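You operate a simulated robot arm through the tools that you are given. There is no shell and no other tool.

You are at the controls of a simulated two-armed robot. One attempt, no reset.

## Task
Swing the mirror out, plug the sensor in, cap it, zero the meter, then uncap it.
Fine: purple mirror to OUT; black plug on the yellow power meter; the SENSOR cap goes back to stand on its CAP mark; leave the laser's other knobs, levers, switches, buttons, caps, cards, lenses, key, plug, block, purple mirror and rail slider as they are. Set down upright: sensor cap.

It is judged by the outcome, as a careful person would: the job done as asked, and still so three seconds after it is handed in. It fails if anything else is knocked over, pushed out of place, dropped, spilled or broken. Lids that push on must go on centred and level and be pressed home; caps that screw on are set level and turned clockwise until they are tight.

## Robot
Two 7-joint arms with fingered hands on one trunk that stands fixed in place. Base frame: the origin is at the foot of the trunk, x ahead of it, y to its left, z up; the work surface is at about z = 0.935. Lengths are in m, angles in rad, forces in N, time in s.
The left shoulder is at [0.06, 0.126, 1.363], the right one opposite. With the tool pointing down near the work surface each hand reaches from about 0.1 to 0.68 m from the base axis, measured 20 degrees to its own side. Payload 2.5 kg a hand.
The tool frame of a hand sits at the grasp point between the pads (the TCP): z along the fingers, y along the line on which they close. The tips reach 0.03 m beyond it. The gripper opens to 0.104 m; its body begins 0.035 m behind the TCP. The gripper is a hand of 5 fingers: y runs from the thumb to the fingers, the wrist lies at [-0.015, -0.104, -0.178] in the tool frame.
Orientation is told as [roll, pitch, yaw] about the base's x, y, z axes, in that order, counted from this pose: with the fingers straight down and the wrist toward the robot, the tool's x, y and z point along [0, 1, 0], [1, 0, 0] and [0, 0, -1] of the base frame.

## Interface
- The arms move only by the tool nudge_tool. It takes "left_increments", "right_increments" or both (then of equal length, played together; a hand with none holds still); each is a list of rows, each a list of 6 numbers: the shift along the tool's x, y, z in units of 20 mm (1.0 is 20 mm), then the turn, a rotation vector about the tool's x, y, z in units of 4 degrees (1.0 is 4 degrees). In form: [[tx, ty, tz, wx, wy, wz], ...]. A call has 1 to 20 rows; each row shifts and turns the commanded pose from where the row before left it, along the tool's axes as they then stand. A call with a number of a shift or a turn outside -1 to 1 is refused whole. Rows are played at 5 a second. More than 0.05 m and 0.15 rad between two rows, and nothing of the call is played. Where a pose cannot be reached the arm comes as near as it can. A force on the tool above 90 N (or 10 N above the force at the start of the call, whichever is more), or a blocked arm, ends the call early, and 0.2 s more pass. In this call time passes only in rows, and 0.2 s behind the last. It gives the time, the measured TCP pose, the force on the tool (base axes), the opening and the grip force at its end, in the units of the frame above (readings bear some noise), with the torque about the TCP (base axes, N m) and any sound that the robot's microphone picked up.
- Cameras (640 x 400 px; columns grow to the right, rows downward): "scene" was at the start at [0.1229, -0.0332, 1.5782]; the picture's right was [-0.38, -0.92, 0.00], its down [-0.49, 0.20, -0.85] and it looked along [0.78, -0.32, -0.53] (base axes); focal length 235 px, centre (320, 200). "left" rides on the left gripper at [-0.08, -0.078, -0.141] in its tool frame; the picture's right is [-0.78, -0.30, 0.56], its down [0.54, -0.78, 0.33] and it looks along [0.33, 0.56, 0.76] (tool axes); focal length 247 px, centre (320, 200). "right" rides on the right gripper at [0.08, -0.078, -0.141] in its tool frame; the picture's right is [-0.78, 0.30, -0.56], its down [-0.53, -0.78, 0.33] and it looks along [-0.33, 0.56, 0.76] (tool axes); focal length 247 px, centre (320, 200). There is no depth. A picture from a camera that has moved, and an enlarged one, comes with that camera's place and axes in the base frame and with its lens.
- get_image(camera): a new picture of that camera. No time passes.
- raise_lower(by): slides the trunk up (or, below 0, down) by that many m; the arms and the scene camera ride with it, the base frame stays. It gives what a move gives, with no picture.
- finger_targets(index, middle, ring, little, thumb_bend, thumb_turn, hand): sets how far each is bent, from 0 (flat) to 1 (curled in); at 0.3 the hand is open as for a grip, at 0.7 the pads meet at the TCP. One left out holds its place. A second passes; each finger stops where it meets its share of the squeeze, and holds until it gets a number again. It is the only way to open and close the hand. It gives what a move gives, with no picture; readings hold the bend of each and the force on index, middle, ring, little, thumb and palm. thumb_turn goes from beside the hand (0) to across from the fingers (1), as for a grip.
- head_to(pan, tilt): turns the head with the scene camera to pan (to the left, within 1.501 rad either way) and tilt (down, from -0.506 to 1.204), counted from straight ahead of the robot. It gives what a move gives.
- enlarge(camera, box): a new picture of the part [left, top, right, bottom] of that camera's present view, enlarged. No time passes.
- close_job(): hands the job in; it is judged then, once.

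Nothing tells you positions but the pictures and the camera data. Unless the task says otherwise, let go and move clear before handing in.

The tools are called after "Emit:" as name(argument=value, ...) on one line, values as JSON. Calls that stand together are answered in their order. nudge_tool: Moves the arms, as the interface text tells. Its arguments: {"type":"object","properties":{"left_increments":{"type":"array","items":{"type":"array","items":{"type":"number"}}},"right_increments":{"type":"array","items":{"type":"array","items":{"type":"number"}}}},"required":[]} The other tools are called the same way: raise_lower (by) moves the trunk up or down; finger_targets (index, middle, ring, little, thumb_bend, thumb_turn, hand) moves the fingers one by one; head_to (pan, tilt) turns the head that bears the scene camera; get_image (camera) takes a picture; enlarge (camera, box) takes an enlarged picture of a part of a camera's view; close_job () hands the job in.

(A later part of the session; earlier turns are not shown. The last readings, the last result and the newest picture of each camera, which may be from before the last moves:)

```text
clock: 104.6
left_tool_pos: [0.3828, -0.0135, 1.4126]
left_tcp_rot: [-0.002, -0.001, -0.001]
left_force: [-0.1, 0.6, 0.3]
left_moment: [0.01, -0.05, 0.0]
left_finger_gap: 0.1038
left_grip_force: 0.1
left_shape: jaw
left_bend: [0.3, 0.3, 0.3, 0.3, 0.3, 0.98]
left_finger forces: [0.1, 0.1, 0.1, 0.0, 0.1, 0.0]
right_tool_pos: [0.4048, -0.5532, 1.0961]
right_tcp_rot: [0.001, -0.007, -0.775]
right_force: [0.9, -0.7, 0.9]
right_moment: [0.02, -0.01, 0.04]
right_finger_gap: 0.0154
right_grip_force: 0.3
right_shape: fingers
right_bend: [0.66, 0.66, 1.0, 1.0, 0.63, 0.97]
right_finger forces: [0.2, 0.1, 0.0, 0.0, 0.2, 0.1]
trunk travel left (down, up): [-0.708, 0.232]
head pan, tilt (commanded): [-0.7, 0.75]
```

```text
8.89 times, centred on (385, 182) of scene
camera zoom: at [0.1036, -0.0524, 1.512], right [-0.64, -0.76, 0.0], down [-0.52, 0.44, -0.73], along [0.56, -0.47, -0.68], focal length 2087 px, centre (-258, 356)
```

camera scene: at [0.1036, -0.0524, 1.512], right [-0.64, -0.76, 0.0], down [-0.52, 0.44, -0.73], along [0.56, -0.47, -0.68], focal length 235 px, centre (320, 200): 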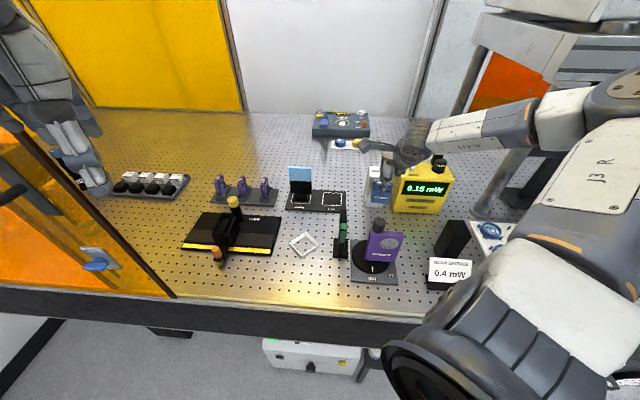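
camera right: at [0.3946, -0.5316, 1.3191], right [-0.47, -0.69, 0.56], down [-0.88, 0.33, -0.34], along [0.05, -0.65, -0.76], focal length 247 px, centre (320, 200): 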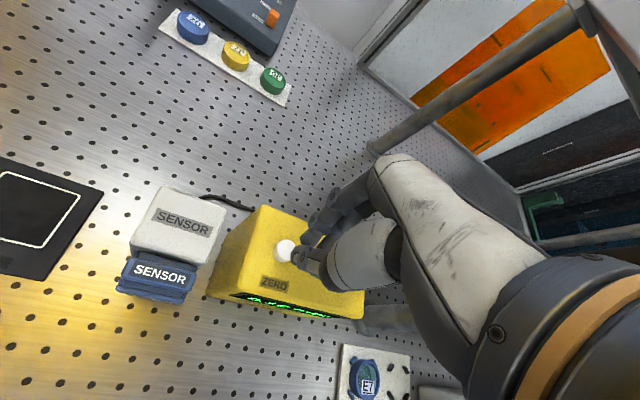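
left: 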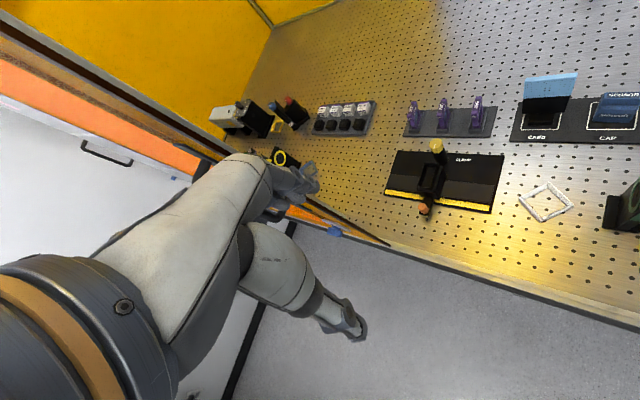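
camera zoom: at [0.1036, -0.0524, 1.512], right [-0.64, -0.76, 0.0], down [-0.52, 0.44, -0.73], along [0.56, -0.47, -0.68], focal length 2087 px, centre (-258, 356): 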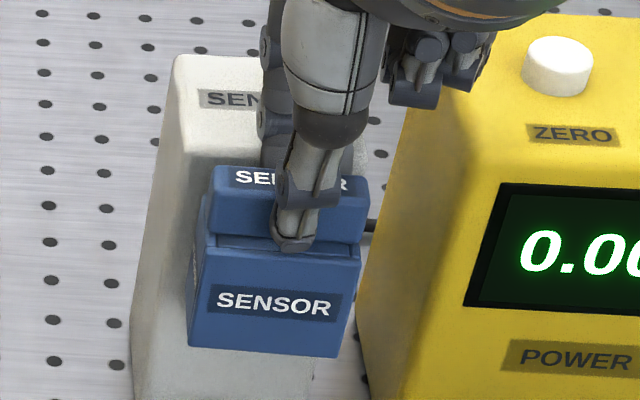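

The cap has settled level, about 8 mm forward. I'll lower a little more and close the grip.

Emit:
nudge_tool(right_increments=[[0, 0, 0.15, 0, 0, 0]])

Emit:
nudge_tool(right_increments=[[0, 0, 0.15, 0, 0, 0]])

Emit:
enlarge(camera="right", box=[240, 190, 330, 280])

Emit:
enlarge(camera="scene", box=[365, 160, 405, 205])

```text
clock: 105.0
left_tool_pos: [0.3829, -0.0119, 1.4127]
left_tcp_rot: [-0.001, 0.001, -0.001]
left_force: [-1.4, 0.0, 1.0]
left_moment: [0.01, -0.02, 0.0]
left_finger_gap: 0.1035
left_grip_force: 0.1
left_shape: jaw
left_bend: [0.3, 0.3, 0.3, 0.3, 0.3, 0.98]
left_finger forces: [0.1, 0.1, 0.1, 0.0, 0.1, 0.1]
right_tool_pos: [0.4043, -0.5531, 1.0927]
right_tcp_rot: [0.001, -0.007, -0.776]
right_force: [-0.1, 0.2, 0.5]
right_moment: [-0.02, 0.02, -0.02]
right_finger_gap: 0.0155
right_grip_force: 0.3
right_shape: fingers
right_bend: [0.66, 0.66, 1.0, 1.0, 0.63, 0.97]
right_finger forces: [0.1, 0.9, 0.1, 0.0, 0.2, 0.1]
trunk travel left (down, up): [-0.708, 0.232]
head pan, tilt (commanded): [-0.7, 0.75]
```

```text
clock: 105.4
left_tool_pos: [0.3835, -0.0119, 1.4134]
left_tcp_rot: [-0.002, -0.002, 0.0]
left_force: [0.0, -0.3, 0.0]
left_moment: [0.0, 0.0, 0.01]
left_finger_gap: 0.1037
left_grip_force: 0.1
left_shape: jaw
left_bend: [0.3, 0.3, 0.3, 0.3, 0.3, 0.98]
left_finger forces: [0.0, 0.1, 0.1, 0.1, 0.1, 0.1]
right_tool_pos: [0.4032, -0.5529, 1.091]
right_tcp_rot: [0.003, -0.008, -0.773]
right_force: [-1.8, 0.7, 5.3]
right_moment: [-0.13, -0.05, 0.0]
right_finger_gap: 0.0154
right_grip_force: 2.7
right_shape: fingers
right_bend: [0.66, 0.67, 1.0, 1.0, 0.63, 0.97]
right_finger forces: [0.0, 5.7, 0.0, 0.1, 0.5, 0.0]
trunk travel left (down, up): [-0.708, 0.232]
head pan, tilt (commanded): [-0.7, 0.75]
```

```text
4.44 times, centred on (285, 235) of right
camera zoom: at [0.4033, -0.4398, 1.2321], right [-0.34, -0.76, 0.56], down [-0.93, 0.16, -0.34], along [0.17, -0.63, -0.76], focal length 1098 px, centre (476, 44)
```

zoom: 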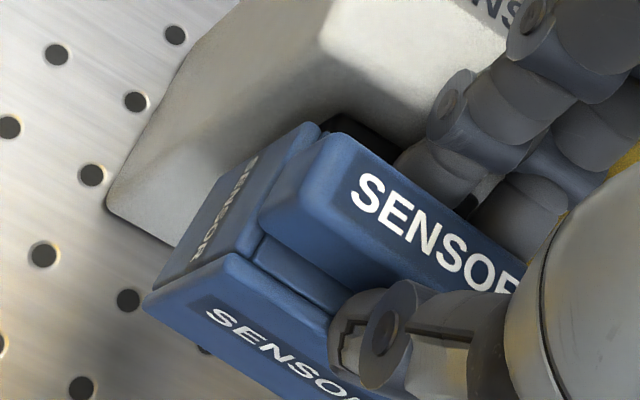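

```text
8.89 times, centred on (385, 182) of scene
camera zoom: at [0.1029, -0.0515, 1.5122], right [-0.64, -0.76, 0.0], down [-0.52, 0.44, -0.73], along [0.56, -0.47, -0.68], focal length 2087 px, centre (-258, 356)
```

zoom: 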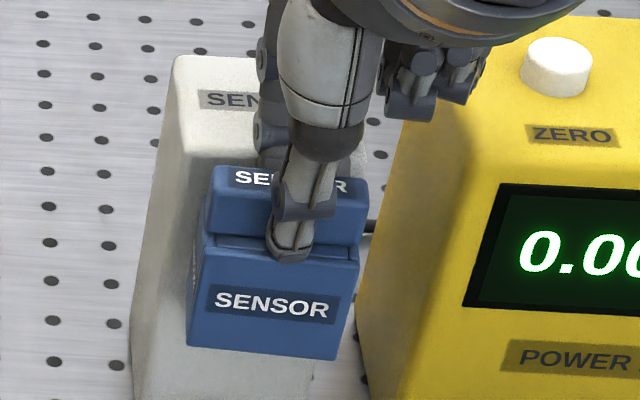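

Emit:
nudge_tool(right_increments=[[0, -0.05, -0.1, 0, 0, 0]])

Emit:
finger_targets(hand="right", index=0.71, middle=0.68, thumb_bend=0.7)

Emit:
enlarge(camera="right", box=[240, 190, 330, 280])

Emit:
enlarge(camera="scene", box=[365, 160, 405, 205])

```text
clock: 105.8
left_tool_pos: [0.3824, -0.0121, 1.4137]
left_tcp_rot: [-0.002, 0.0, -0.001]
left_force: [-0.7, -0.6, 0.3]
left_moment: [0.02, 0.0, -0.02]
left_finger_gap: 0.1036
left_grip_force: 0.1
left_shape: jaw
left_bend: [0.3, 0.3, 0.3, 0.3, 0.3, 0.98]
left_finger forces: [0.0, 0.1, 0.1, 0.1, 0.0, 0.0]
right_tool_pos: [0.4021, -0.5506, 1.0907]
right_tcp_rot: [0.001, -0.004, -0.777]
right_force: [-0.2, -0.1, 0.0]
right_moment: [-0.01, -0.02, 0.0]
right_finger_gap: 0.0154
right_grip_force: 1.2
right_shape: fingers
right_bend: [0.66, 0.67, 1.0, 1.0, 0.63, 0.97]
right_finger forces: [0.3, 1.4, 0.0, 0.0, 0.2, 0.1]
trunk travel left (down, up): [-0.708, 0.232]
head pan, tilt (commanded): [-0.7, 0.75]
```

```text
clock: 106.8
left_tool_pos: [0.383, -0.0133, 1.4134]
left_tcp_rot: [-0.001, 0.001, 0.003]
left_force: [-0.3, 0.0, 0.7]
left_moment: [-0.01, -0.01, 0.0]
left_finger_gap: 0.1036
left_grip_force: 0.0
left_shape: jaw
left_bend: [0.3, 0.3, 0.3, 0.3, 0.3, 0.98]
left_finger forces: [0.0, 0.1, 0.0, 0.0, 0.1, 0.1]
right_tool_pos: [0.4036, -0.5528, 1.0903]
right_tcp_rot: [0.002, -0.005, -0.776]
right_force: [0.0, 0.5, -0.3]
right_moment: [-0.03, 0.03, 0.02]
right_finger_gap: 0.0121
right_grip_force: 4.5
right_shape: fingers
right_bend: [0.66, 0.68, 1.0, 1.0, 0.65, 0.97]
right_finger forces: [3.9, 0.5, 0.0, 0.0, 4.4, 0.0]
trunk travel left (down, up): [-0.708, 0.232]
head pan, tilt (commanded): [-0.7, 0.75]
```

```text
4.44 times, centred on (285, 235) of right
camera zoom: at [0.4028, -0.4395, 1.2327], right [-0.33, -0.76, 0.56], down [-0.93, 0.16, -0.34], along [0.17, -0.63, -0.76], focal length 1098 px, centre (476, 44)
```

zoom: 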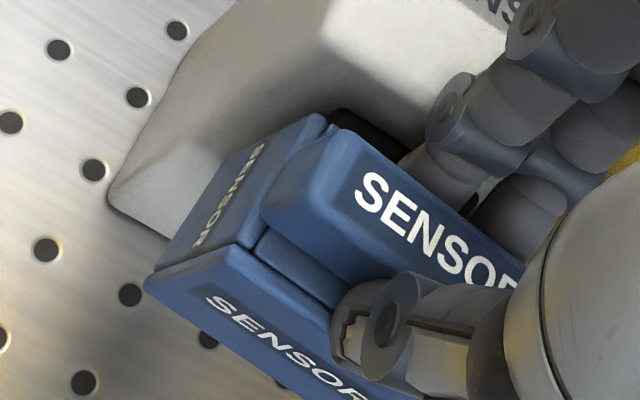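

```text
8.89 times, centred on (385, 182) of scene
camera zoom: at [0.1036, -0.0524, 1.5119], right [-0.64, -0.76, 0.0], down [-0.52, 0.44, -0.73], along [0.56, -0.47, -0.68], focal length 2087 px, centre (-258, 356)
```

zoom: 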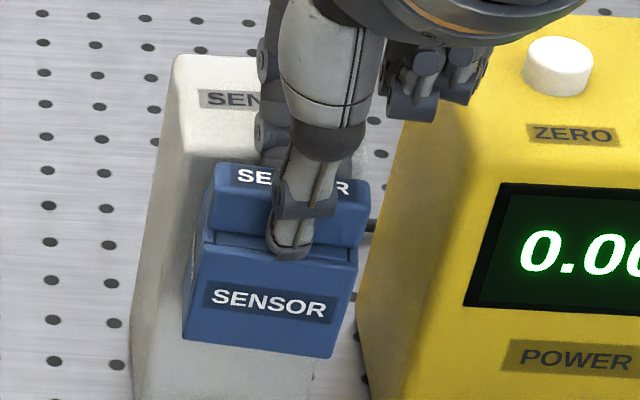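

The grip is good (about 4 N each side). I'll pull the cap a few millimetres forward and lift it straight up off the cube.

Emit:
nudge_tool(right_increments=[[0, -0.15, 0, 0, 0, 0], [0, -0.15, -0.1, 0, 0, 0], [0, 0, -0.3, 0, 0, 0]])

Emit:
enlarge(camera="right", box=[240, 190, 330, 280])

Emit:
enlarge(camera="scene", box=[365, 160, 405, 205])

```text
clock: 107.6
left_tool_pos: [0.3833, -0.0128, 1.4124]
left_tcp_rot: [-0.003, 0.0, 0.001]
left_force: [0.2, 0.3, -0.4]
left_moment: [0.01, 0.01, 0.0]
left_finger_gap: 0.1035
left_grip_force: 0.1
left_shape: jaw
left_bend: [0.3, 0.3, 0.3, 0.3, 0.3, 0.98]
left_finger forces: [0.1, 0.0, 0.0, 0.0, 0.0, 0.0]
right_tool_pos: [0.3989, -0.5467, 1.1007]
right_tcp_rot: [0.001, -0.005, -0.776]
right_force: [-0.2, -0.8, 0.4]
right_moment: [0.02, -0.01, 0.02]
right_finger_gap: 0.0121
right_grip_force: 4.0
right_shape: fingers
right_bend: [0.66, 0.68, 1.0, 1.0, 0.65, 0.97]
right_finger forces: [3.9, 0.6, 0.0, 0.0, 4.4, 0.1]
trunk travel left (down, up): [-0.708, 0.232]
head pan, tilt (commanded): [-0.7, 0.75]
```

```text
4.44 times, centred on (285, 235) of right
camera zoom: at [0.3984, -0.4352, 1.2408], right [-0.33, -0.76, 0.56], down [-0.93, 0.16, -0.34], along [0.17, -0.63, -0.76], focal length 1098 px, centre (476, 44)
```

zoom: 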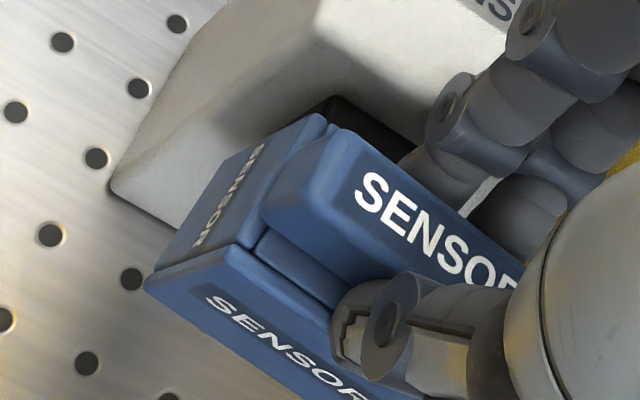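

```text
8.89 times, centred on (385, 182) of scene
camera zoom: at [0.1036, -0.0523, 1.512], right [-0.64, -0.76, 0.0], down [-0.52, 0.44, -0.73], along [0.56, -0.47, -0.68], focal length 2087 px, centre (-258, 356)
```

zoom: 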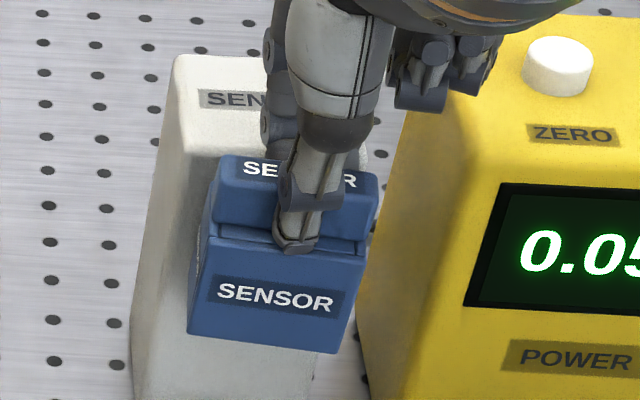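

The display shows 0.05 as the cap comes off, and it is steady in the hand. I'll lift it clear above the cube.

Emit:
nudge_tool(right_increments=[[0, 0, -0.8, 0, 0, 0], [0, 0, -0.8, 0, 0, 0], [0, 0, -0.9, 0, 0, 0]])

Emit:
enlarge(camera="right", box=[240, 190, 330, 280])

Emit:
enlarge(camera="scene", box=[360, 130, 440, 220])

```text
clock: 108.4
left_tool_pos: [0.3835, -0.013, 1.4132]
left_tcp_rot: [-0.002, 0.0, 0.001]
left_force: [0.2, 1.1, 1.0]
left_moment: [0.0, -0.02, -0.03]
left_finger_gap: 0.1036
left_grip_force: 0.1
left_shape: jaw
left_bend: [0.3, 0.3, 0.3, 0.3, 0.3, 0.98]
left_finger forces: [0.0, 0.0, 0.0, 0.1, 0.0, 0.0]
right_tool_pos: [0.3992, -0.5466, 1.1505]
right_tcp_rot: [0.001, -0.004, -0.776]
right_force: [0.8, -0.2, 1.0]
right_moment: [0.01, -0.03, 0.02]
right_finger_gap: 0.0123
right_grip_force: 4.7
right_shape: fingers
right_bend: [0.66, 0.68, 1.0, 1.0, 0.65, 0.97]
right_finger forces: [3.9, 0.4, 0.0, 0.0, 4.3, 0.0]
trunk travel left (down, up): [-0.708, 0.232]
head pan, tilt (commanded): [-0.7, 0.75]
```

```text
4.44 times, centred on (285, 235) of right
camera zoom: at [0.3983, -0.4347, 1.2911], right [-0.33, -0.76, 0.56], down [-0.93, 0.16, -0.34], along [0.17, -0.63, -0.76], focal length 1098 px, centre (476, 44)
```

zoom: 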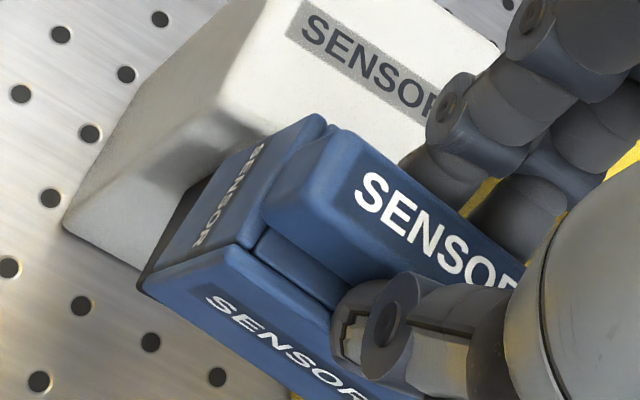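

```text
4.44 times, centred on (400, 175) of scene
camera zoom: at [0.1035, -0.0521, 1.512], right [-0.64, -0.76, 0.0], down [-0.52, 0.44, -0.73], along [0.56, -0.47, -0.68], focal length 1044 px, centre (-36, 311)
```

zoom: 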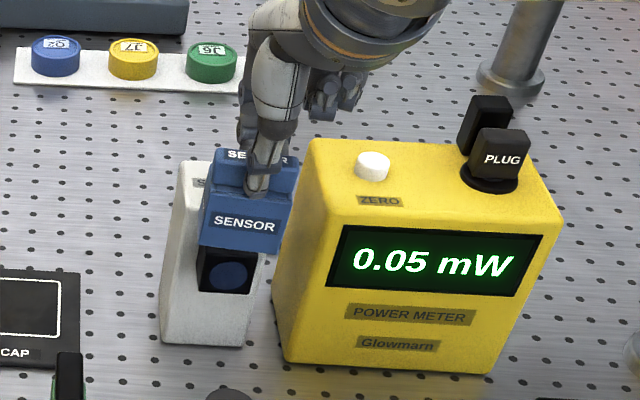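

The sensor is uncapped and reads 0.05 mW. I'll raise the cap a bit more and carry it over to above its mark.

Emit:
nudge_tool(right_increments=[[0, 0, -0.8, 0, 0, 0], [0, 0, -0.4, 0, 0, 0], [0.88, 0.4, 0, 0, 0, 0], [0.88, 0.4, 0, 0, 0, 0], [0.88, 0.4, 0, 0, 0, 0], [0.88, 0.4, 0, 0, 0, 0]])

Emit:
get_image(camera="right")

Emit:
get_image(camera="scene")

```text
clock: 109.8
left_tool_pos: [0.384, -0.0119, 1.4122]
left_tcp_rot: [-0.001, -0.001, 0.002]
left_force: [0.1, -0.1, -0.2]
left_moment: [0.01, 0.01, 0.04]
left_finger_gap: 0.1033
left_grip_force: 0.1
left_shape: jaw
left_bend: [0.3, 0.3, 0.3, 0.3, 0.3, 0.98]
left_finger forces: [0.0, 0.0, 0.0, 0.0, 0.1, 0.0]
right_tool_pos: [0.4716, -0.5207, 1.1734]
right_tcp_rot: [0.001, -0.004, -0.773]
right_force: [0.0, -0.2, -0.9]
right_moment: [0.01, 0.0, -0.06]
right_finger_gap: 0.012
right_grip_force: 4.1
right_shape: fingers
right_bend: [0.66, 0.68, 1.0, 1.0, 0.65, 0.97]
right_finger forces: [3.9, 0.5, 0.1, 0.1, 4.3, 0.1]
trunk travel left (down, up): [-0.708, 0.232]
head pan, tilt (commanded): [-0.7, 0.75]
```

```text
taken
camera right: at [0.4709, -0.4074, 1.3153], right [-0.33, -0.76, 0.56], down [-0.93, 0.16, -0.34], along [0.17, -0.63, -0.76], focal length 247 px, centre (320, 200)
```

right: 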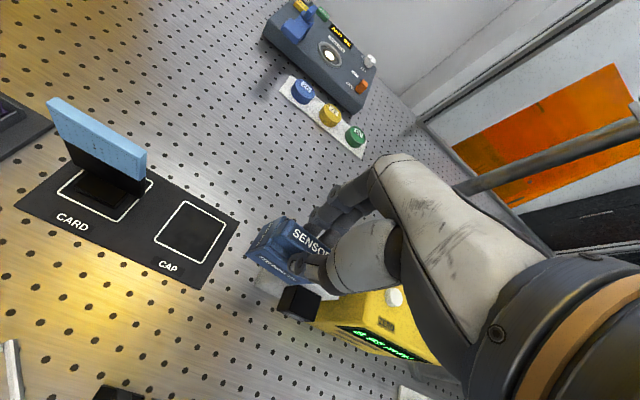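

```text
taken
camera scene: at [0.104, -0.0522, 1.5119], right [-0.64, -0.76, 0.0], down [-0.52, 0.44, -0.73], along [0.56, -0.47, -0.68], focal length 235 px, centre (320, 200)
```

scene: 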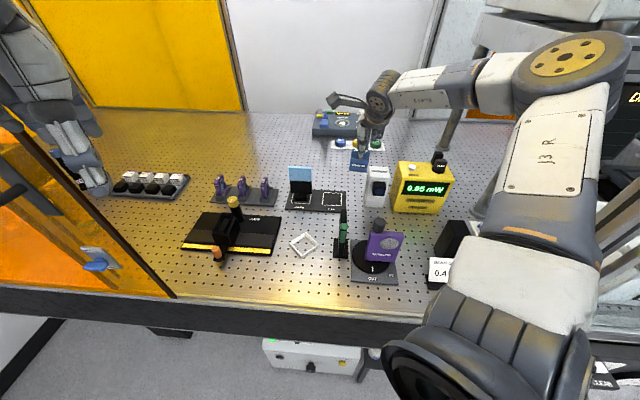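

Emit:
nudge_tool(right_increments=[[0.89, 0.395, 0, 0, 0, 0], [0.89, 0.395, 0, 0, 0, 0], [0.89, 0.395, 0, 0, 0, 0], [0.89, 0.395, 0, 0, 0, 0]])

Emit:
enlarge(camera="right", box=[180, 180, 340, 310])

Emit:
enlarge(camera="scene", box=[280, 110, 390, 220])

```text
clock: 110.8
left_tool_pos: [0.3838, -0.013, 1.4124]
left_tcp_rot: [-0.001, 0.002, 0.002]
left_force: [-0.1, 0.3, -0.4]
left_moment: [-0.02, -0.03, 0.03]
left_finger_gap: 0.1036
left_grip_force: 0.1
left_shape: jaw
left_bend: [0.3, 0.3, 0.3, 0.3, 0.3, 0.98]
left_finger forces: [0.0, 0.0, 0.1, 0.0, 0.0, 0.0]
right_tool_pos: [0.5448, -0.4908, 1.1741]
right_tcp_rot: [0.0, -0.005, -0.774]
right_force: [0.2, -0.1, -0.7]
right_moment: [-0.02, 0.03, 0.0]
right_finger_gap: 0.0122
right_grip_force: 4.6
right_shape: fingers
right_bend: [0.66, 0.68, 1.0, 1.0, 0.65, 0.97]
right_finger forces: [3.8, 0.3, 0.0, 0.0, 4.3, 0.0]
trunk travel left (down, up): [-0.708, 0.232]
head pan, tilt (commanded): [-0.7, 0.75]
```

```text
3.08 times, centred on (260, 245) of right
camera zoom: at [0.5433, -0.3781, 1.3155], right [-0.33, -0.76, 0.56], down [-0.93, 0.16, -0.34], along [0.17, -0.63, -0.76], focal length 760 px, centre (505, 62)
```

zoom: 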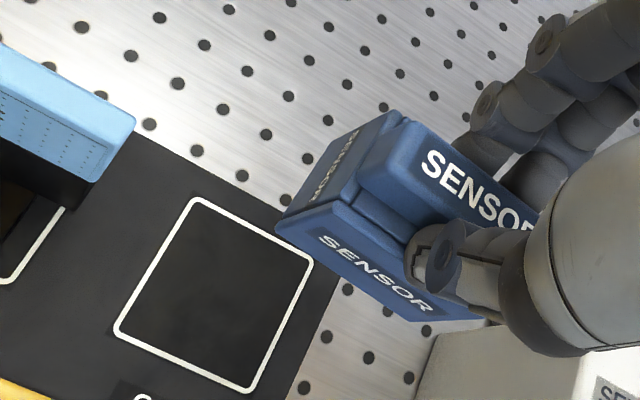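

```text
3.64 times, centred on (335, 165) of scene
camera zoom: at [0.104, -0.0522, 1.5119], right [-0.64, -0.76, 0.0], down [-0.52, 0.44, -0.73], along [0.56, -0.47, -0.68], focal length 854 px, centre (266, 327)
```

zoom: 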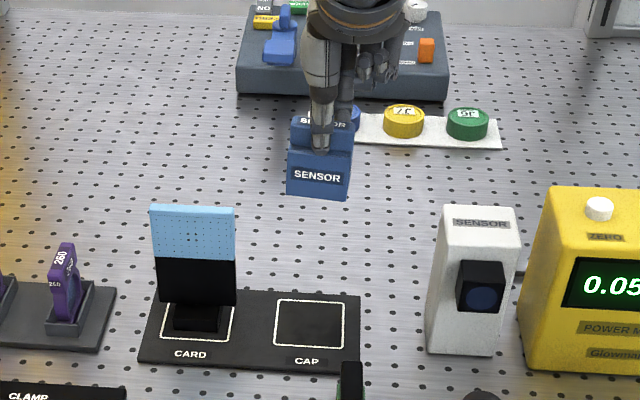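

The mark's centre lies about 3 mm left and 4 mm front of the cap, which is turned some 6° from it. I'll correct that here, high up, then lower with the trunk.

Emit:
nudge_tool(right_increments=[[0.15, -0.19, 0, 0.05, 0, -0.5], [0, 0, 0, 0, 0, -0.5]])

Emit:
enlarge(camera="right", box=[180, 180, 340, 310])

```text
clock: 111.4
left_tool_pos: [0.3846, -0.012, 1.4128]
left_tcp_rot: [-0.001, 0.0, 0.0]
left_force: [-1.0, -0.3, 0.2]
left_moment: [0.0, 0.03, -0.03]
left_finger_gap: 0.1039
left_grip_force: 0.0
left_shape: jaw
left_bend: [0.3, 0.3, 0.3, 0.3, 0.3, 0.98]
left_finger forces: [0.0, 0.0, 0.1, 0.0, 0.0, 0.0]
right_tool_pos: [0.543, -0.4868, 1.1754]
right_tcp_rot: [-0.001, 0.0, -0.704]
right_force: [0.1, 0.8, 0.7]
right_moment: [-0.03, 0.01, -0.03]
right_finger_gap: 0.0121
right_grip_force: 4.6
right_shape: fingers
right_bend: [0.66, 0.68, 1.0, 1.0, 0.65, 0.97]
right_finger forces: [3.7, 0.5, 0.0, 0.0, 4.2, 0.1]
trunk travel left (down, up): [-0.708, 0.232]
head pan, tilt (commanded): [-0.7, 0.75]
```

```text
3.08 times, centred on (260, 245) of right
camera zoom: at [0.5344, -0.3744, 1.3158], right [-0.28, -0.78, 0.56], down [-0.94, 0.1, -0.33], along [0.21, -0.62, -0.76], focal length 760 px, centre (505, 62)
```

zoom: 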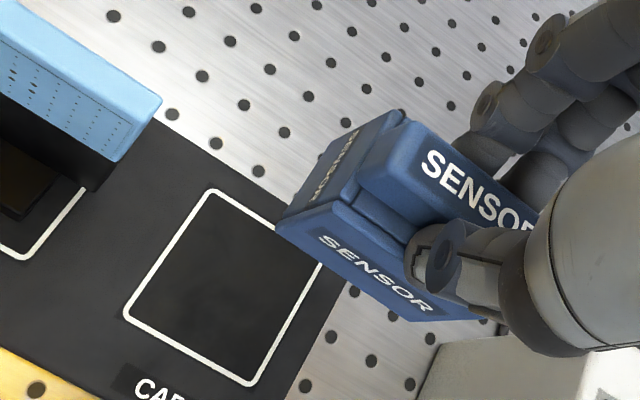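

The cap is now within about 2° and 2–3 mm of its mark. I'll fine-shift and lower with the trunk by 0.1 m.

Emit:
nudge_tool(right_increments=[[0, 0.12, 0, 0, 0, 0]])

Emit:
raise_lower(by=-0.1)

Emit:
enlarge(camera="right", box=[180, 180, 340, 310])

Emit:
enlarge(camera="scene", box=[290, 120, 390, 220])

```text
clock: 111.8
left_tool_pos: [0.3845, -0.013, 1.4133]
left_tcp_rot: [-0.001, 0.001, 0.001]
left_force: [-0.3, -0.5, 0.2]
left_moment: [0.0, 0.02, -0.04]
left_finger_gap: 0.1036
left_grip_force: 0.1
left_shape: jaw
left_bend: [0.3, 0.3, 0.3, 0.3, 0.3, 0.98]
left_finger forces: [0.0, 0.0, 0.0, 0.1, 0.0, 0.1]
right_tool_pos: [0.5447, -0.4879, 1.1758]
right_tcp_rot: [0.001, 0.0, -0.706]
right_force: [-0.1, -0.9, -0.5]
right_moment: [0.01, 0.0, -0.02]
right_finger_gap: 0.012
right_grip_force: 4.7
right_shape: fingers
right_bend: [0.66, 0.68, 1.0, 1.0, 0.65, 0.97]
right_finger forces: [3.8, 0.4, 0.0, 0.1, 4.3, 0.0]
trunk travel left (down, up): [-0.708, 0.232]
head pan, tilt (commanded): [-0.7, 0.75]
```

```text
clock: 113.1
left_tool_pos: [0.384, -0.0132, 1.3127]
left_tcp_rot: [-0.002, 0.0, -0.001]
left_force: [-0.1, 0.0, 0.8]
left_moment: [0.01, 0.0, 0.01]
left_finger_gap: 0.1036
left_grip_force: 0.0
left_shape: jaw
left_bend: [0.3, 0.3, 0.3, 0.3, 0.3, 0.98]
left_finger forces: [0.0, 0.0, 0.1, 0.1, 0.1, 0.1]
right_tool_pos: [0.544, -0.488, 1.0747]
right_tcp_rot: [0.001, -0.002, -0.706]
right_force: [-0.3, -0.2, -0.8]
right_moment: [0.02, 0.02, 0.01]
right_finger_gap: 0.0123
right_grip_force: 4.5
right_shape: fingers
right_bend: [0.66, 0.68, 1.0, 1.0, 0.65, 0.97]
right_finger forces: [3.8, 0.4, 0.0, 0.0, 4.3, 0.0]
trunk travel left (down, up): [-0.608, 0.332]
head pan, tilt (commanded): [-0.7, 0.75]
```

```text
3.08 times, centred on (260, 245) of right
camera zoom: at [0.5363, -0.3754, 1.2161], right [-0.28, -0.78, 0.56], down [-0.94, 0.1, -0.33], along [0.21, -0.62, -0.76], focal length 760 px, centre (505, 62)
```

zoom: 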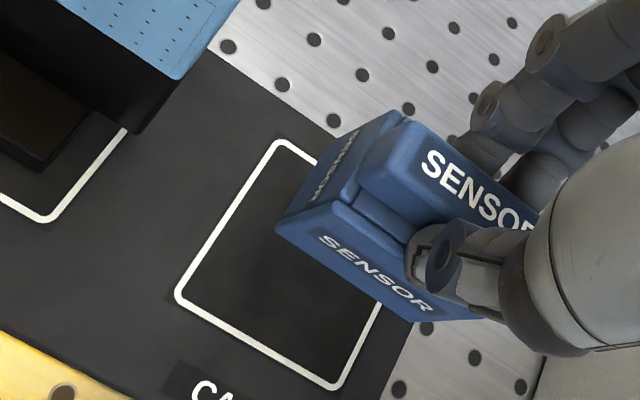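

```text
4.00 times, centred on (340, 170) of scene
camera zoom: at [0.1035, -0.0524, 1.412], right [-0.64, -0.76, 0.0], down [-0.52, 0.44, -0.73], along [0.56, -0.47, -0.68], focal length 939 px, centre (240, 320)
```

zoom: 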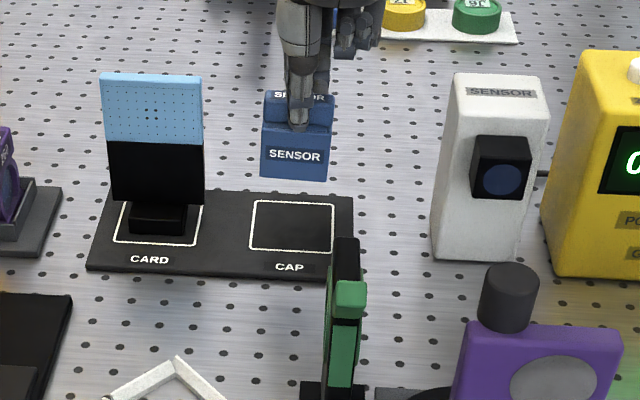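

The cap is centred over its mark within about a millimetre. I'll lower it in steps.

Emit:
nudge_tool(right_increments=[[0, 0, 0.6, 0, 0, 0], [0, 0, 0.6, 0, 0, 0], [0, 0, 0.6, 0, 0, 0], [0, 0, 0.5, 0, 0, 0]])

Emit:
enlarge(camera="right", box=[220, 190, 340, 300])

Emit:
enlarge(camera="scene", box=[300, 130, 370, 200])

```text
clock: 114.1
left_tool_pos: [0.3832, -0.0135, 1.312]
left_tcp_rot: [-0.002, 0.001, -0.001]
left_force: [0.5, -0.7, 0.1]
left_moment: [0.02, -0.01, 0.05]
left_finger_gap: 0.1035
left_grip_force: 0.1
left_shape: jaw
left_bend: [0.3, 0.3, 0.3, 0.3, 0.3, 0.98]
left_finger forces: [0.0, 0.0, 0.0, 0.0, 0.0, 0.0]
right_tool_pos: [0.5439, -0.4886, 1.028]
right_tcp_rot: [0.002, -0.003, -0.703]
right_force: [-0.2, 0.1, 0.4]
right_moment: [0.02, -0.02, -0.02]
right_finger_gap: 0.012
right_grip_force: 4.3
right_shape: fingers
right_bend: [0.66, 0.68, 1.0, 1.0, 0.65, 0.97]
right_finger forces: [3.9, 0.4, 0.0, 0.1, 4.4, 0.0]
trunk travel left (down, up): [-0.608, 0.332]
head pan, tilt (commanded): [-0.7, 0.75]
```

```text
3.64 times, centred on (280, 245) of right
camera zoom: at [0.5365, -0.3754, 1.1694], right [-0.28, -0.78, 0.56], down [-0.94, 0.1, -0.33], along [0.21, -0.62, -0.76], focal length 898 px, centre (466, 36)
```

zoom: 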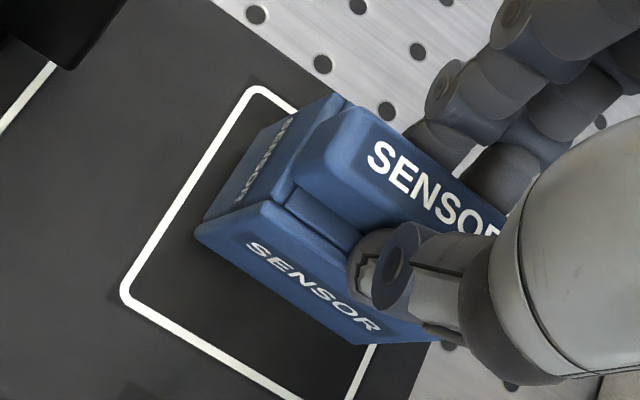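

```text
5.71 times, centred on (335, 165) of scene
camera zoom: at [0.1037, -0.0525, 1.412], right [-0.64, -0.76, 0.0], down [-0.52, 0.44, -0.73], along [0.56, -0.47, -0.68], focal length 1342 px, centre (234, 400)
```

zoom: 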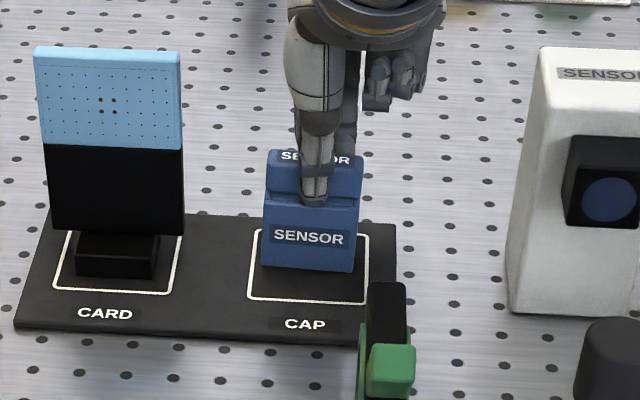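

Emit:
nudge_tool(right_increments=[[0, 0, 0.15, 0, 0, 0], [0, 0, 0.15, 0, 0, 0]])

Emit:
nudge_tool(right_increments=[[0, 0, 0.12, 0, 0, 0]])

Emit:
enlarge(camera="scene", box=[310, 135, 360, 190])

```text
clock: 114.7
left_tool_pos: [0.3838, -0.0124, 1.3126]
left_tcp_rot: [-0.002, 0.0, 0.001]
left_force: [1.0, 0.2, -0.2]
left_moment: [0.03, 0.0, -0.01]
left_finger_gap: 0.1036
left_grip_force: 0.0
left_shape: jaw
left_bend: [0.3, 0.3, 0.3, 0.3, 0.3, 0.98]
left_finger forces: [0.0, 0.0, 0.0, 0.0, 0.0, 0.0]
right_tool_pos: [0.5442, -0.4877, 1.0221]
right_tcp_rot: [0.004, -0.001, -0.704]
right_force: [0.1, 0.1, -0.6]
right_moment: [0.03, 0.01, 0.01]
right_finger_gap: 0.0124
right_grip_force: 4.7
right_shape: fingers
right_bend: [0.66, 0.68, 1.0, 1.0, 0.65, 0.97]
right_finger forces: [3.9, 0.4, 0.0, 0.1, 4.3, 0.0]
trunk travel left (down, up): [-0.608, 0.332]
head pan, tilt (commanded): [-0.7, 0.75]
```

```text
clock: 115.1
left_tool_pos: [0.3834, -0.0127, 1.3129]
left_tcp_rot: [-0.003, 0.001, 0.0]
left_force: [-0.4, -0.3, 0.4]
left_moment: [0.01, 0.01, 0.02]
left_finger_gap: 0.1034
left_grip_force: 0.2
left_shape: jaw
left_bend: [0.3, 0.3, 0.3, 0.3, 0.3, 0.98]
left_finger forces: [0.0, 0.0, 0.0, 0.0, 0.0, 0.1]
right_tool_pos: [0.5434, -0.4874, 1.021]
right_tcp_rot: [-0.002, -0.003, -0.705]
right_force: [0.3, 0.0, -0.8]
right_moment: [0.01, 0.01, 0.0]
right_finger_gap: 0.0119
right_grip_force: 4.2
right_shape: fingers
right_bend: [0.66, 0.68, 1.0, 1.0, 0.65, 0.97]
right_finger forces: [3.9, 0.4, 0.0, 0.1, 4.3, 0.0]
trunk travel left (down, up): [-0.608, 0.332]
head pan, tilt (commanded): [-0.7, 0.75]
```

```text
7.27 times, centred on (335, 162) of scene
camera zoom: at [0.1037, -0.0524, 1.4119], right [-0.64, -0.76, 0.0], down [-0.52, 0.44, -0.73], along [0.56, -0.47, -0.68], focal length 1708 px, centre (211, 473)
```

zoom: 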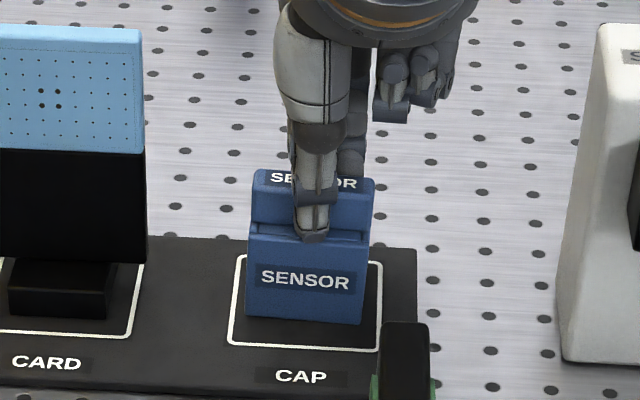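

Emit:
nudge_tool(right_increments=[[0, 0, 0.12, 0, 0, 0]])

Emit:
nudge_tool(right_increments=[[0, 0, 0.1, 0, 0, 0]])

Emit:
enlarge(camera="scene", box=[310, 135, 360, 190])

```text
clock: 115.5
left_tool_pos: [0.3837, -0.0122, 1.3125]
left_tcp_rot: [-0.004, -0.001, 0.003]
left_force: [-0.7, -0.1, -0.1]
left_moment: [-0.02, -0.01, 0.02]
left_finger_gap: 0.1034
left_grip_force: 0.0
left_shape: jaw
left_bend: [0.3, 0.3, 0.3, 0.3, 0.3, 0.98]
left_finger forces: [0.0, 0.0, 0.0, 0.1, 0.0, 0.0]
right_tool_pos: [0.5445, -0.4881, 1.0179]
right_tcp_rot: [0.002, -0.004, -0.704]
right_force: [0.0, 0.2, 1.8]
right_moment: [-0.02, 0.03, 0.0]
right_finger_gap: 0.012
right_grip_force: 4.8
right_shape: fingers
right_bend: [0.66, 0.68, 1.0, 1.0, 0.65, 0.97]
right_finger forces: [4.2, 0.6, 0.1, 0.0, 4.5, 0.0]
trunk travel left (down, up): [-0.608, 0.332]
head pan, tilt (commanded): [-0.7, 0.75]
```

```text
clock: 115.9
left_tool_pos: [0.3825, -0.0121, 1.3122]
left_tcp_rot: [-0.002, 0.001, 0.002]
left_force: [0.9, 0.0, 0.2]
left_moment: [0.03, -0.02, 0.01]
left_finger_gap: 0.1036
left_grip_force: 0.1
left_shape: jaw
left_bend: [0.3, 0.3, 0.3, 0.3, 0.3, 0.98]
left_finger forces: [0.1, 0.1, 0.0, 0.1, 0.0, 0.1]
right_tool_pos: [0.5448, -0.4881, 1.0183]
right_tcp_rot: [0.001, -0.006, -0.704]
right_force: [1.8, -0.4, 5.3]
right_moment: [-0.02, -0.03, 0.04]
right_finger_gap: 0.0116
right_grip_force: 5.5
right_shape: fingers
right_bend: [0.66, 0.67, 1.0, 1.0, 0.66, 0.97]
right_finger forces: [5.1, 1.1, 0.0, 0.0, 4.5, 0.0]
trunk travel left (down, up): [-0.608, 0.332]
head pan, tilt (commanded): [-0.7, 0.75]
```

```text
7.27 times, centred on (335, 162) of scene
camera zoom: at [0.1031, -0.052, 1.4121], right [-0.64, -0.76, 0.0], down [-0.52, 0.44, -0.73], along [0.56, -0.47, -0.68], focal length 1708 px, centre (211, 473)
```

zoom: 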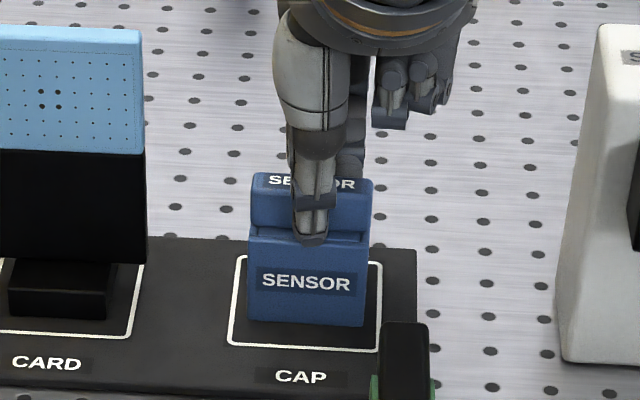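

The cap touches its mark (5 N). I'll ease the pressure and open thumb and fingers together.

Emit:
nudge_tool(right_increments=[[0, 0, -0.08, 0, 0, 0]])

Emit:
finger_targets(hand="right", index=0.6, middle=0.6, thumb_bend=0.59)

Emit:
enlarge(camera="scene", box=[310, 135, 360, 190])

Emit:
enlarge(camera="right", box=[220, 190, 340, 300])

```text
clock: 116.3
left_tool_pos: [0.3826, -0.0138, 1.312]
left_tcp_rot: [-0.002, 0.0, 0.002]
left_force: [0.6, -1.4, -0.5]
left_moment: [0.0, 0.01, -0.01]
left_finger_gap: 0.1036
left_grip_force: 0.2
left_shape: jaw
left_bend: [0.3, 0.3, 0.3, 0.3, 0.3, 0.98]
left_finger forces: [0.0, 0.0, 0.1, 0.0, 0.1, 0.1]
right_tool_pos: [0.5436, -0.4863, 1.0189]
right_tcp_rot: [0.003, -0.001, -0.706]
right_force: [1.8, -0.1, 4.7]
right_moment: [-0.03, -0.03, -0.02]
right_finger_gap: 0.0119
right_grip_force: 4.8
right_shape: fingers
right_bend: [0.66, 0.67, 1.0, 1.0, 0.66, 0.97]
right_finger forces: [4.9, 1.0, 0.1, 0.1, 4.4, 0.1]
trunk travel left (down, up): [-0.608, 0.332]
head pan, tilt (commanded): [-0.7, 0.75]
```

```text
clock: 117.3
left_tool_pos: [0.3834, -0.0115, 1.3122]
left_tcp_rot: [-0.001, -0.001, 0.001]
left_force: [-0.4, -0.7, 0.1]
left_moment: [0.01, -0.02, 0.01]
left_finger_gap: 0.1038
left_grip_force: 0.0
left_shape: jaw
left_bend: [0.3, 0.3, 0.3, 0.3, 0.3, 0.98]
left_finger forces: [0.0, 0.1, 0.0, 0.0, 0.0, 0.0]
right_tool_pos: [0.5432, -0.4882, 1.0175]
right_tcp_rot: [0.0, -0.003, -0.707]
right_force: [-0.5, -0.2, 2.3]
right_moment: [-0.08, 0.0, -0.04]
right_finger_gap: 0.0272
right_grip_force: 1.2
right_shape: fingers
right_bend: [0.6, 0.61, 1.0, 1.0, 0.59, 0.97]
right_finger forces: [0.1, 2.9, 0.1, 0.0, 0.0, 0.0]
trunk travel left (down, up): [-0.608, 0.332]
head pan, tilt (commanded): [-0.7, 0.75]
```

```text
7.27 times, centred on (335, 162) of scene
camera zoom: at [0.1032, -0.0522, 1.412], right [-0.64, -0.76, 0.0], down [-0.52, 0.44, -0.73], along [0.56, -0.47, -0.68], focal length 1708 px, centre (211, 473)
```

zoom: 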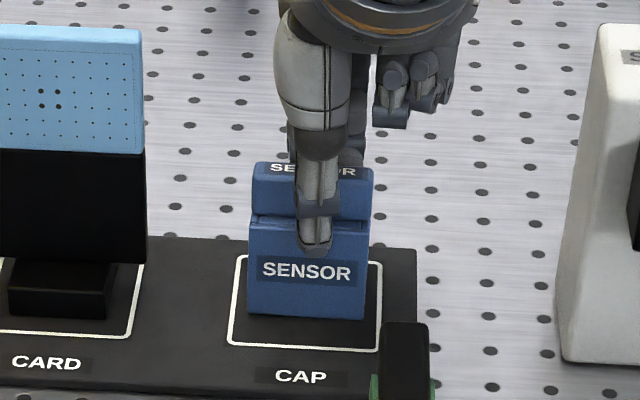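

```text
3.64 times, centred on (280, 245) of right
camera zoom: at [0.5362, -0.3755, 1.1591], right [-0.28, -0.78, 0.56], down [-0.94, 0.1, -0.33], along [0.21, -0.62, -0.76], focal length 898 px, centre (466, 36)
```

zoom: 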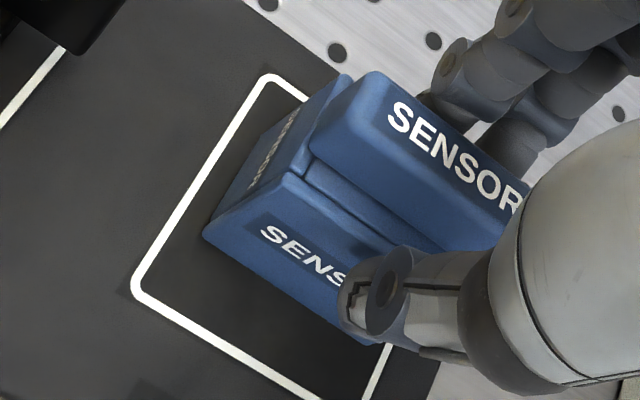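

The cap leans back slightly against the middle finger, which presses on its rear ledge. I'll raise the hand a few millimetres to let it settle flat.

Emit:
nudge_tool(right_increments=[[0, 0, -0.15, 0, 0, 0]])

Emit:
enlarge(camera="scene", box=[310, 135, 360, 190])

Emit:
enlarge(camera="right", box=[220, 190, 340, 300])

```text
clock: 117.7
left_tool_pos: [0.3836, -0.013, 1.3125]
left_tcp_rot: [-0.001, -0.001, 0.0]
left_force: [0.0, 0.9, 0.1]
left_moment: [0.03, -0.03, 0.0]
left_finger_gap: 0.1036
left_grip_force: 0.0
left_shape: jaw
left_bend: [0.3, 0.3, 0.3, 0.3, 0.3, 0.98]
left_finger forces: [0.1, 0.0, 0.1, 0.1, 0.1, 0.1]
right_tool_pos: [0.5444, -0.4872, 1.0205]
right_tcp_rot: [-0.001, -0.001, -0.707]
right_force: [-0.3, -0.3, 0.4]
right_moment: [-0.01, 0.03, -0.01]
right_finger_gap: 0.0274
right_grip_force: 0.0
right_shape: fingers
right_bend: [0.6, 0.6, 1.0, 1.0, 0.59, 0.97]
right_finger forces: [0.0, 0.1, 0.0, 0.0, 0.1, 0.1]
trunk travel left (down, up): [-0.608, 0.332]
head pan, tilt (commanded): [-0.7, 0.75]
```

```text
7.27 times, centred on (335, 162) of scene
camera zoom: at [0.1035, -0.0524, 1.4119], right [-0.64, -0.76, 0.0], down [-0.52, 0.44, -0.73], along [0.56, -0.47, -0.68], focal length 1708 px, centre (211, 473)
```

zoom: 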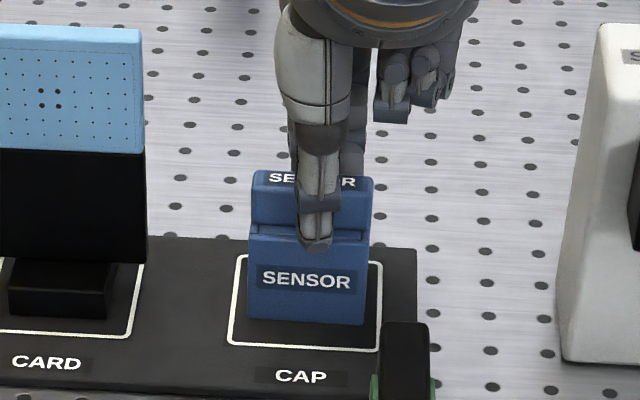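

```text
3.64 times, centred on (280, 245) of right
camera zoom: at [0.5363, -0.3757, 1.1615], right [-0.28, -0.78, 0.56], down [-0.94, 0.1, -0.33], along [0.21, -0.61, -0.76], focal length 898 px, centre (466, 36)
```

zoom: 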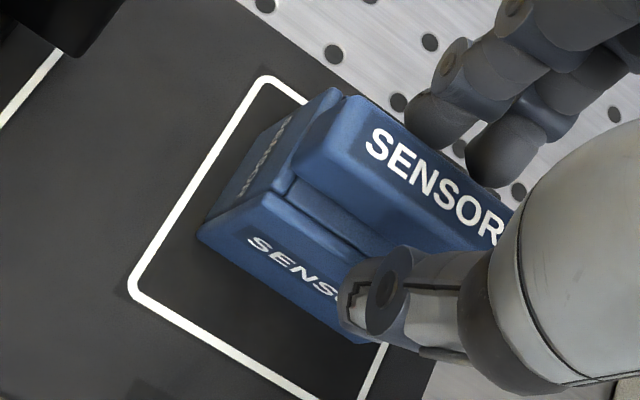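

The cap now stands flat and free on its mark. I'll open wider and lift straight up.

Emit:
finger_targets(hand="right", index=0.48, middle=0.48, thumb_bend=0.48)

Emit:
nudge_tool(right_increments=[[0, 0, -0.4, 0, 0, 0], [0, 0, -0.8, 0, 0, 0], [0, 0, -0.9, 0, 0, 0], [0, 0, -0.9, 0, 0, 0]])

Emit:
enlarge(camera="right", box=[180, 180, 340, 310])

Emit:
get_image(camera="scene")

Emit:
enlarge(camera="scene", box=[310, 135, 360, 190])

```text
clock: 118.7
left_tool_pos: [0.3839, -0.0129, 1.3133]
left_tcp_rot: [-0.001, 0.0, 0.0]
left_force: [0.8, 0.8, -0.2]
left_moment: [-0.01, 0.01, -0.03]
left_finger_gap: 0.1035
left_grip_force: 0.1
left_shape: jaw
left_bend: [0.3, 0.3, 0.3, 0.3, 0.3, 0.98]
left_finger forces: [0.0, 0.0, 0.0, 0.0, 0.0, 0.0]
right_tool_pos: [0.5441, -0.4884, 1.021]
right_tcp_rot: [0.0, -0.002, -0.706]
right_force: [0.3, 0.3, 0.3]
right_moment: [-0.04, -0.02, -0.02]
right_finger_gap: 0.0571
right_grip_force: 0.1
right_shape: fingers
right_bend: [0.48, 0.48, 1.0, 1.0, 0.48, 0.97]
right_finger forces: [0.0, 0.1, 0.0, 0.0, 0.0, 0.0]
trunk travel left (down, up): [-0.608, 0.332]
head pan, tilt (commanded): [-0.7, 0.75]
```

```text
clock: 119.7
left_tool_pos: [0.3843, -0.0127, 1.3118]
left_tcp_rot: [-0.002, 0.0, -0.001]
left_force: [0.3, 0.1, 0.4]
left_moment: [0.0, 0.01, 0.02]
left_finger_gap: 0.1035
left_grip_force: 0.0
left_shape: jaw
left_bend: [0.3, 0.3, 0.3, 0.3, 0.3, 0.98]
left_finger forces: [0.0, 0.1, 0.0, 0.0, 0.0, 0.1]
right_tool_pos: [0.5441, -0.4876, 1.0815]
right_tcp_rot: [0.001, -0.002, -0.706]
right_force: [0.3, 0.8, 0.3]
right_moment: [-0.01, 0.0, 0.01]
right_finger_gap: 0.0567
right_grip_force: 0.1
right_shape: fingers
right_bend: [0.48, 0.48, 1.0, 1.0, 0.48, 0.97]
right_finger forces: [0.1, 0.0, 0.0, 0.2, 0.0, 0.1]
trunk travel left (down, up): [-0.608, 0.332]
head pan, tilt (commanded): [-0.7, 0.75]
```

```text
3.08 times, centred on (260, 245) of right
camera zoom: at [0.5364, -0.3752, 1.2222], right [-0.28, -0.78, 0.56], down [-0.94, 0.1, -0.33], along [0.21, -0.61, -0.76], focal length 760 px, centre (505, 62)
```

zoom: 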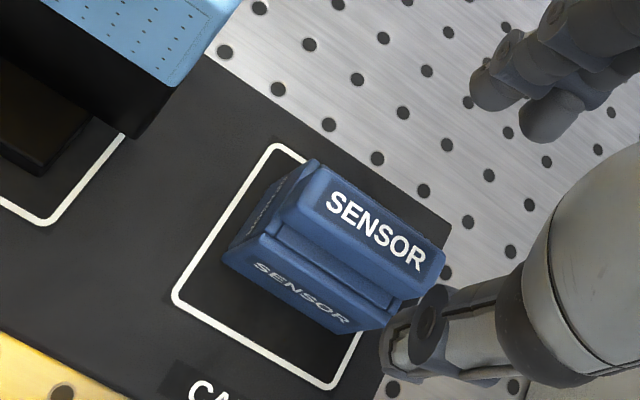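

```text
taken
camera scene: at [0.1035, -0.0522, 1.412], right [-0.64, -0.76, 0.0], down [-0.52, 0.44, -0.73], along [0.56, -0.47, -0.68], focal length 235 px, centre (320, 200)
```

scene: 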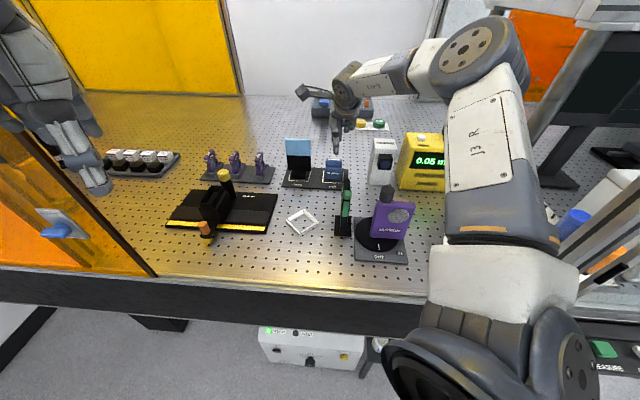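

```text
7.27 times, centred on (335, 162) of scene
camera zoom: at [0.1035, -0.0522, 1.412], right [-0.64, -0.76, 0.0], down [-0.52, 0.44, -0.73], along [0.56, -0.47, -0.68], focal length 1708 px, centre (211, 473)
```

zoom: 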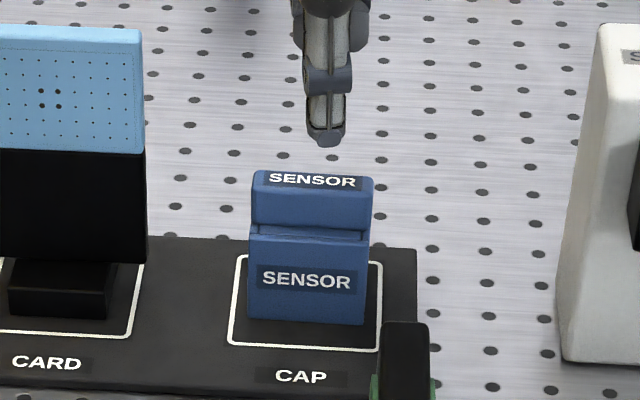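

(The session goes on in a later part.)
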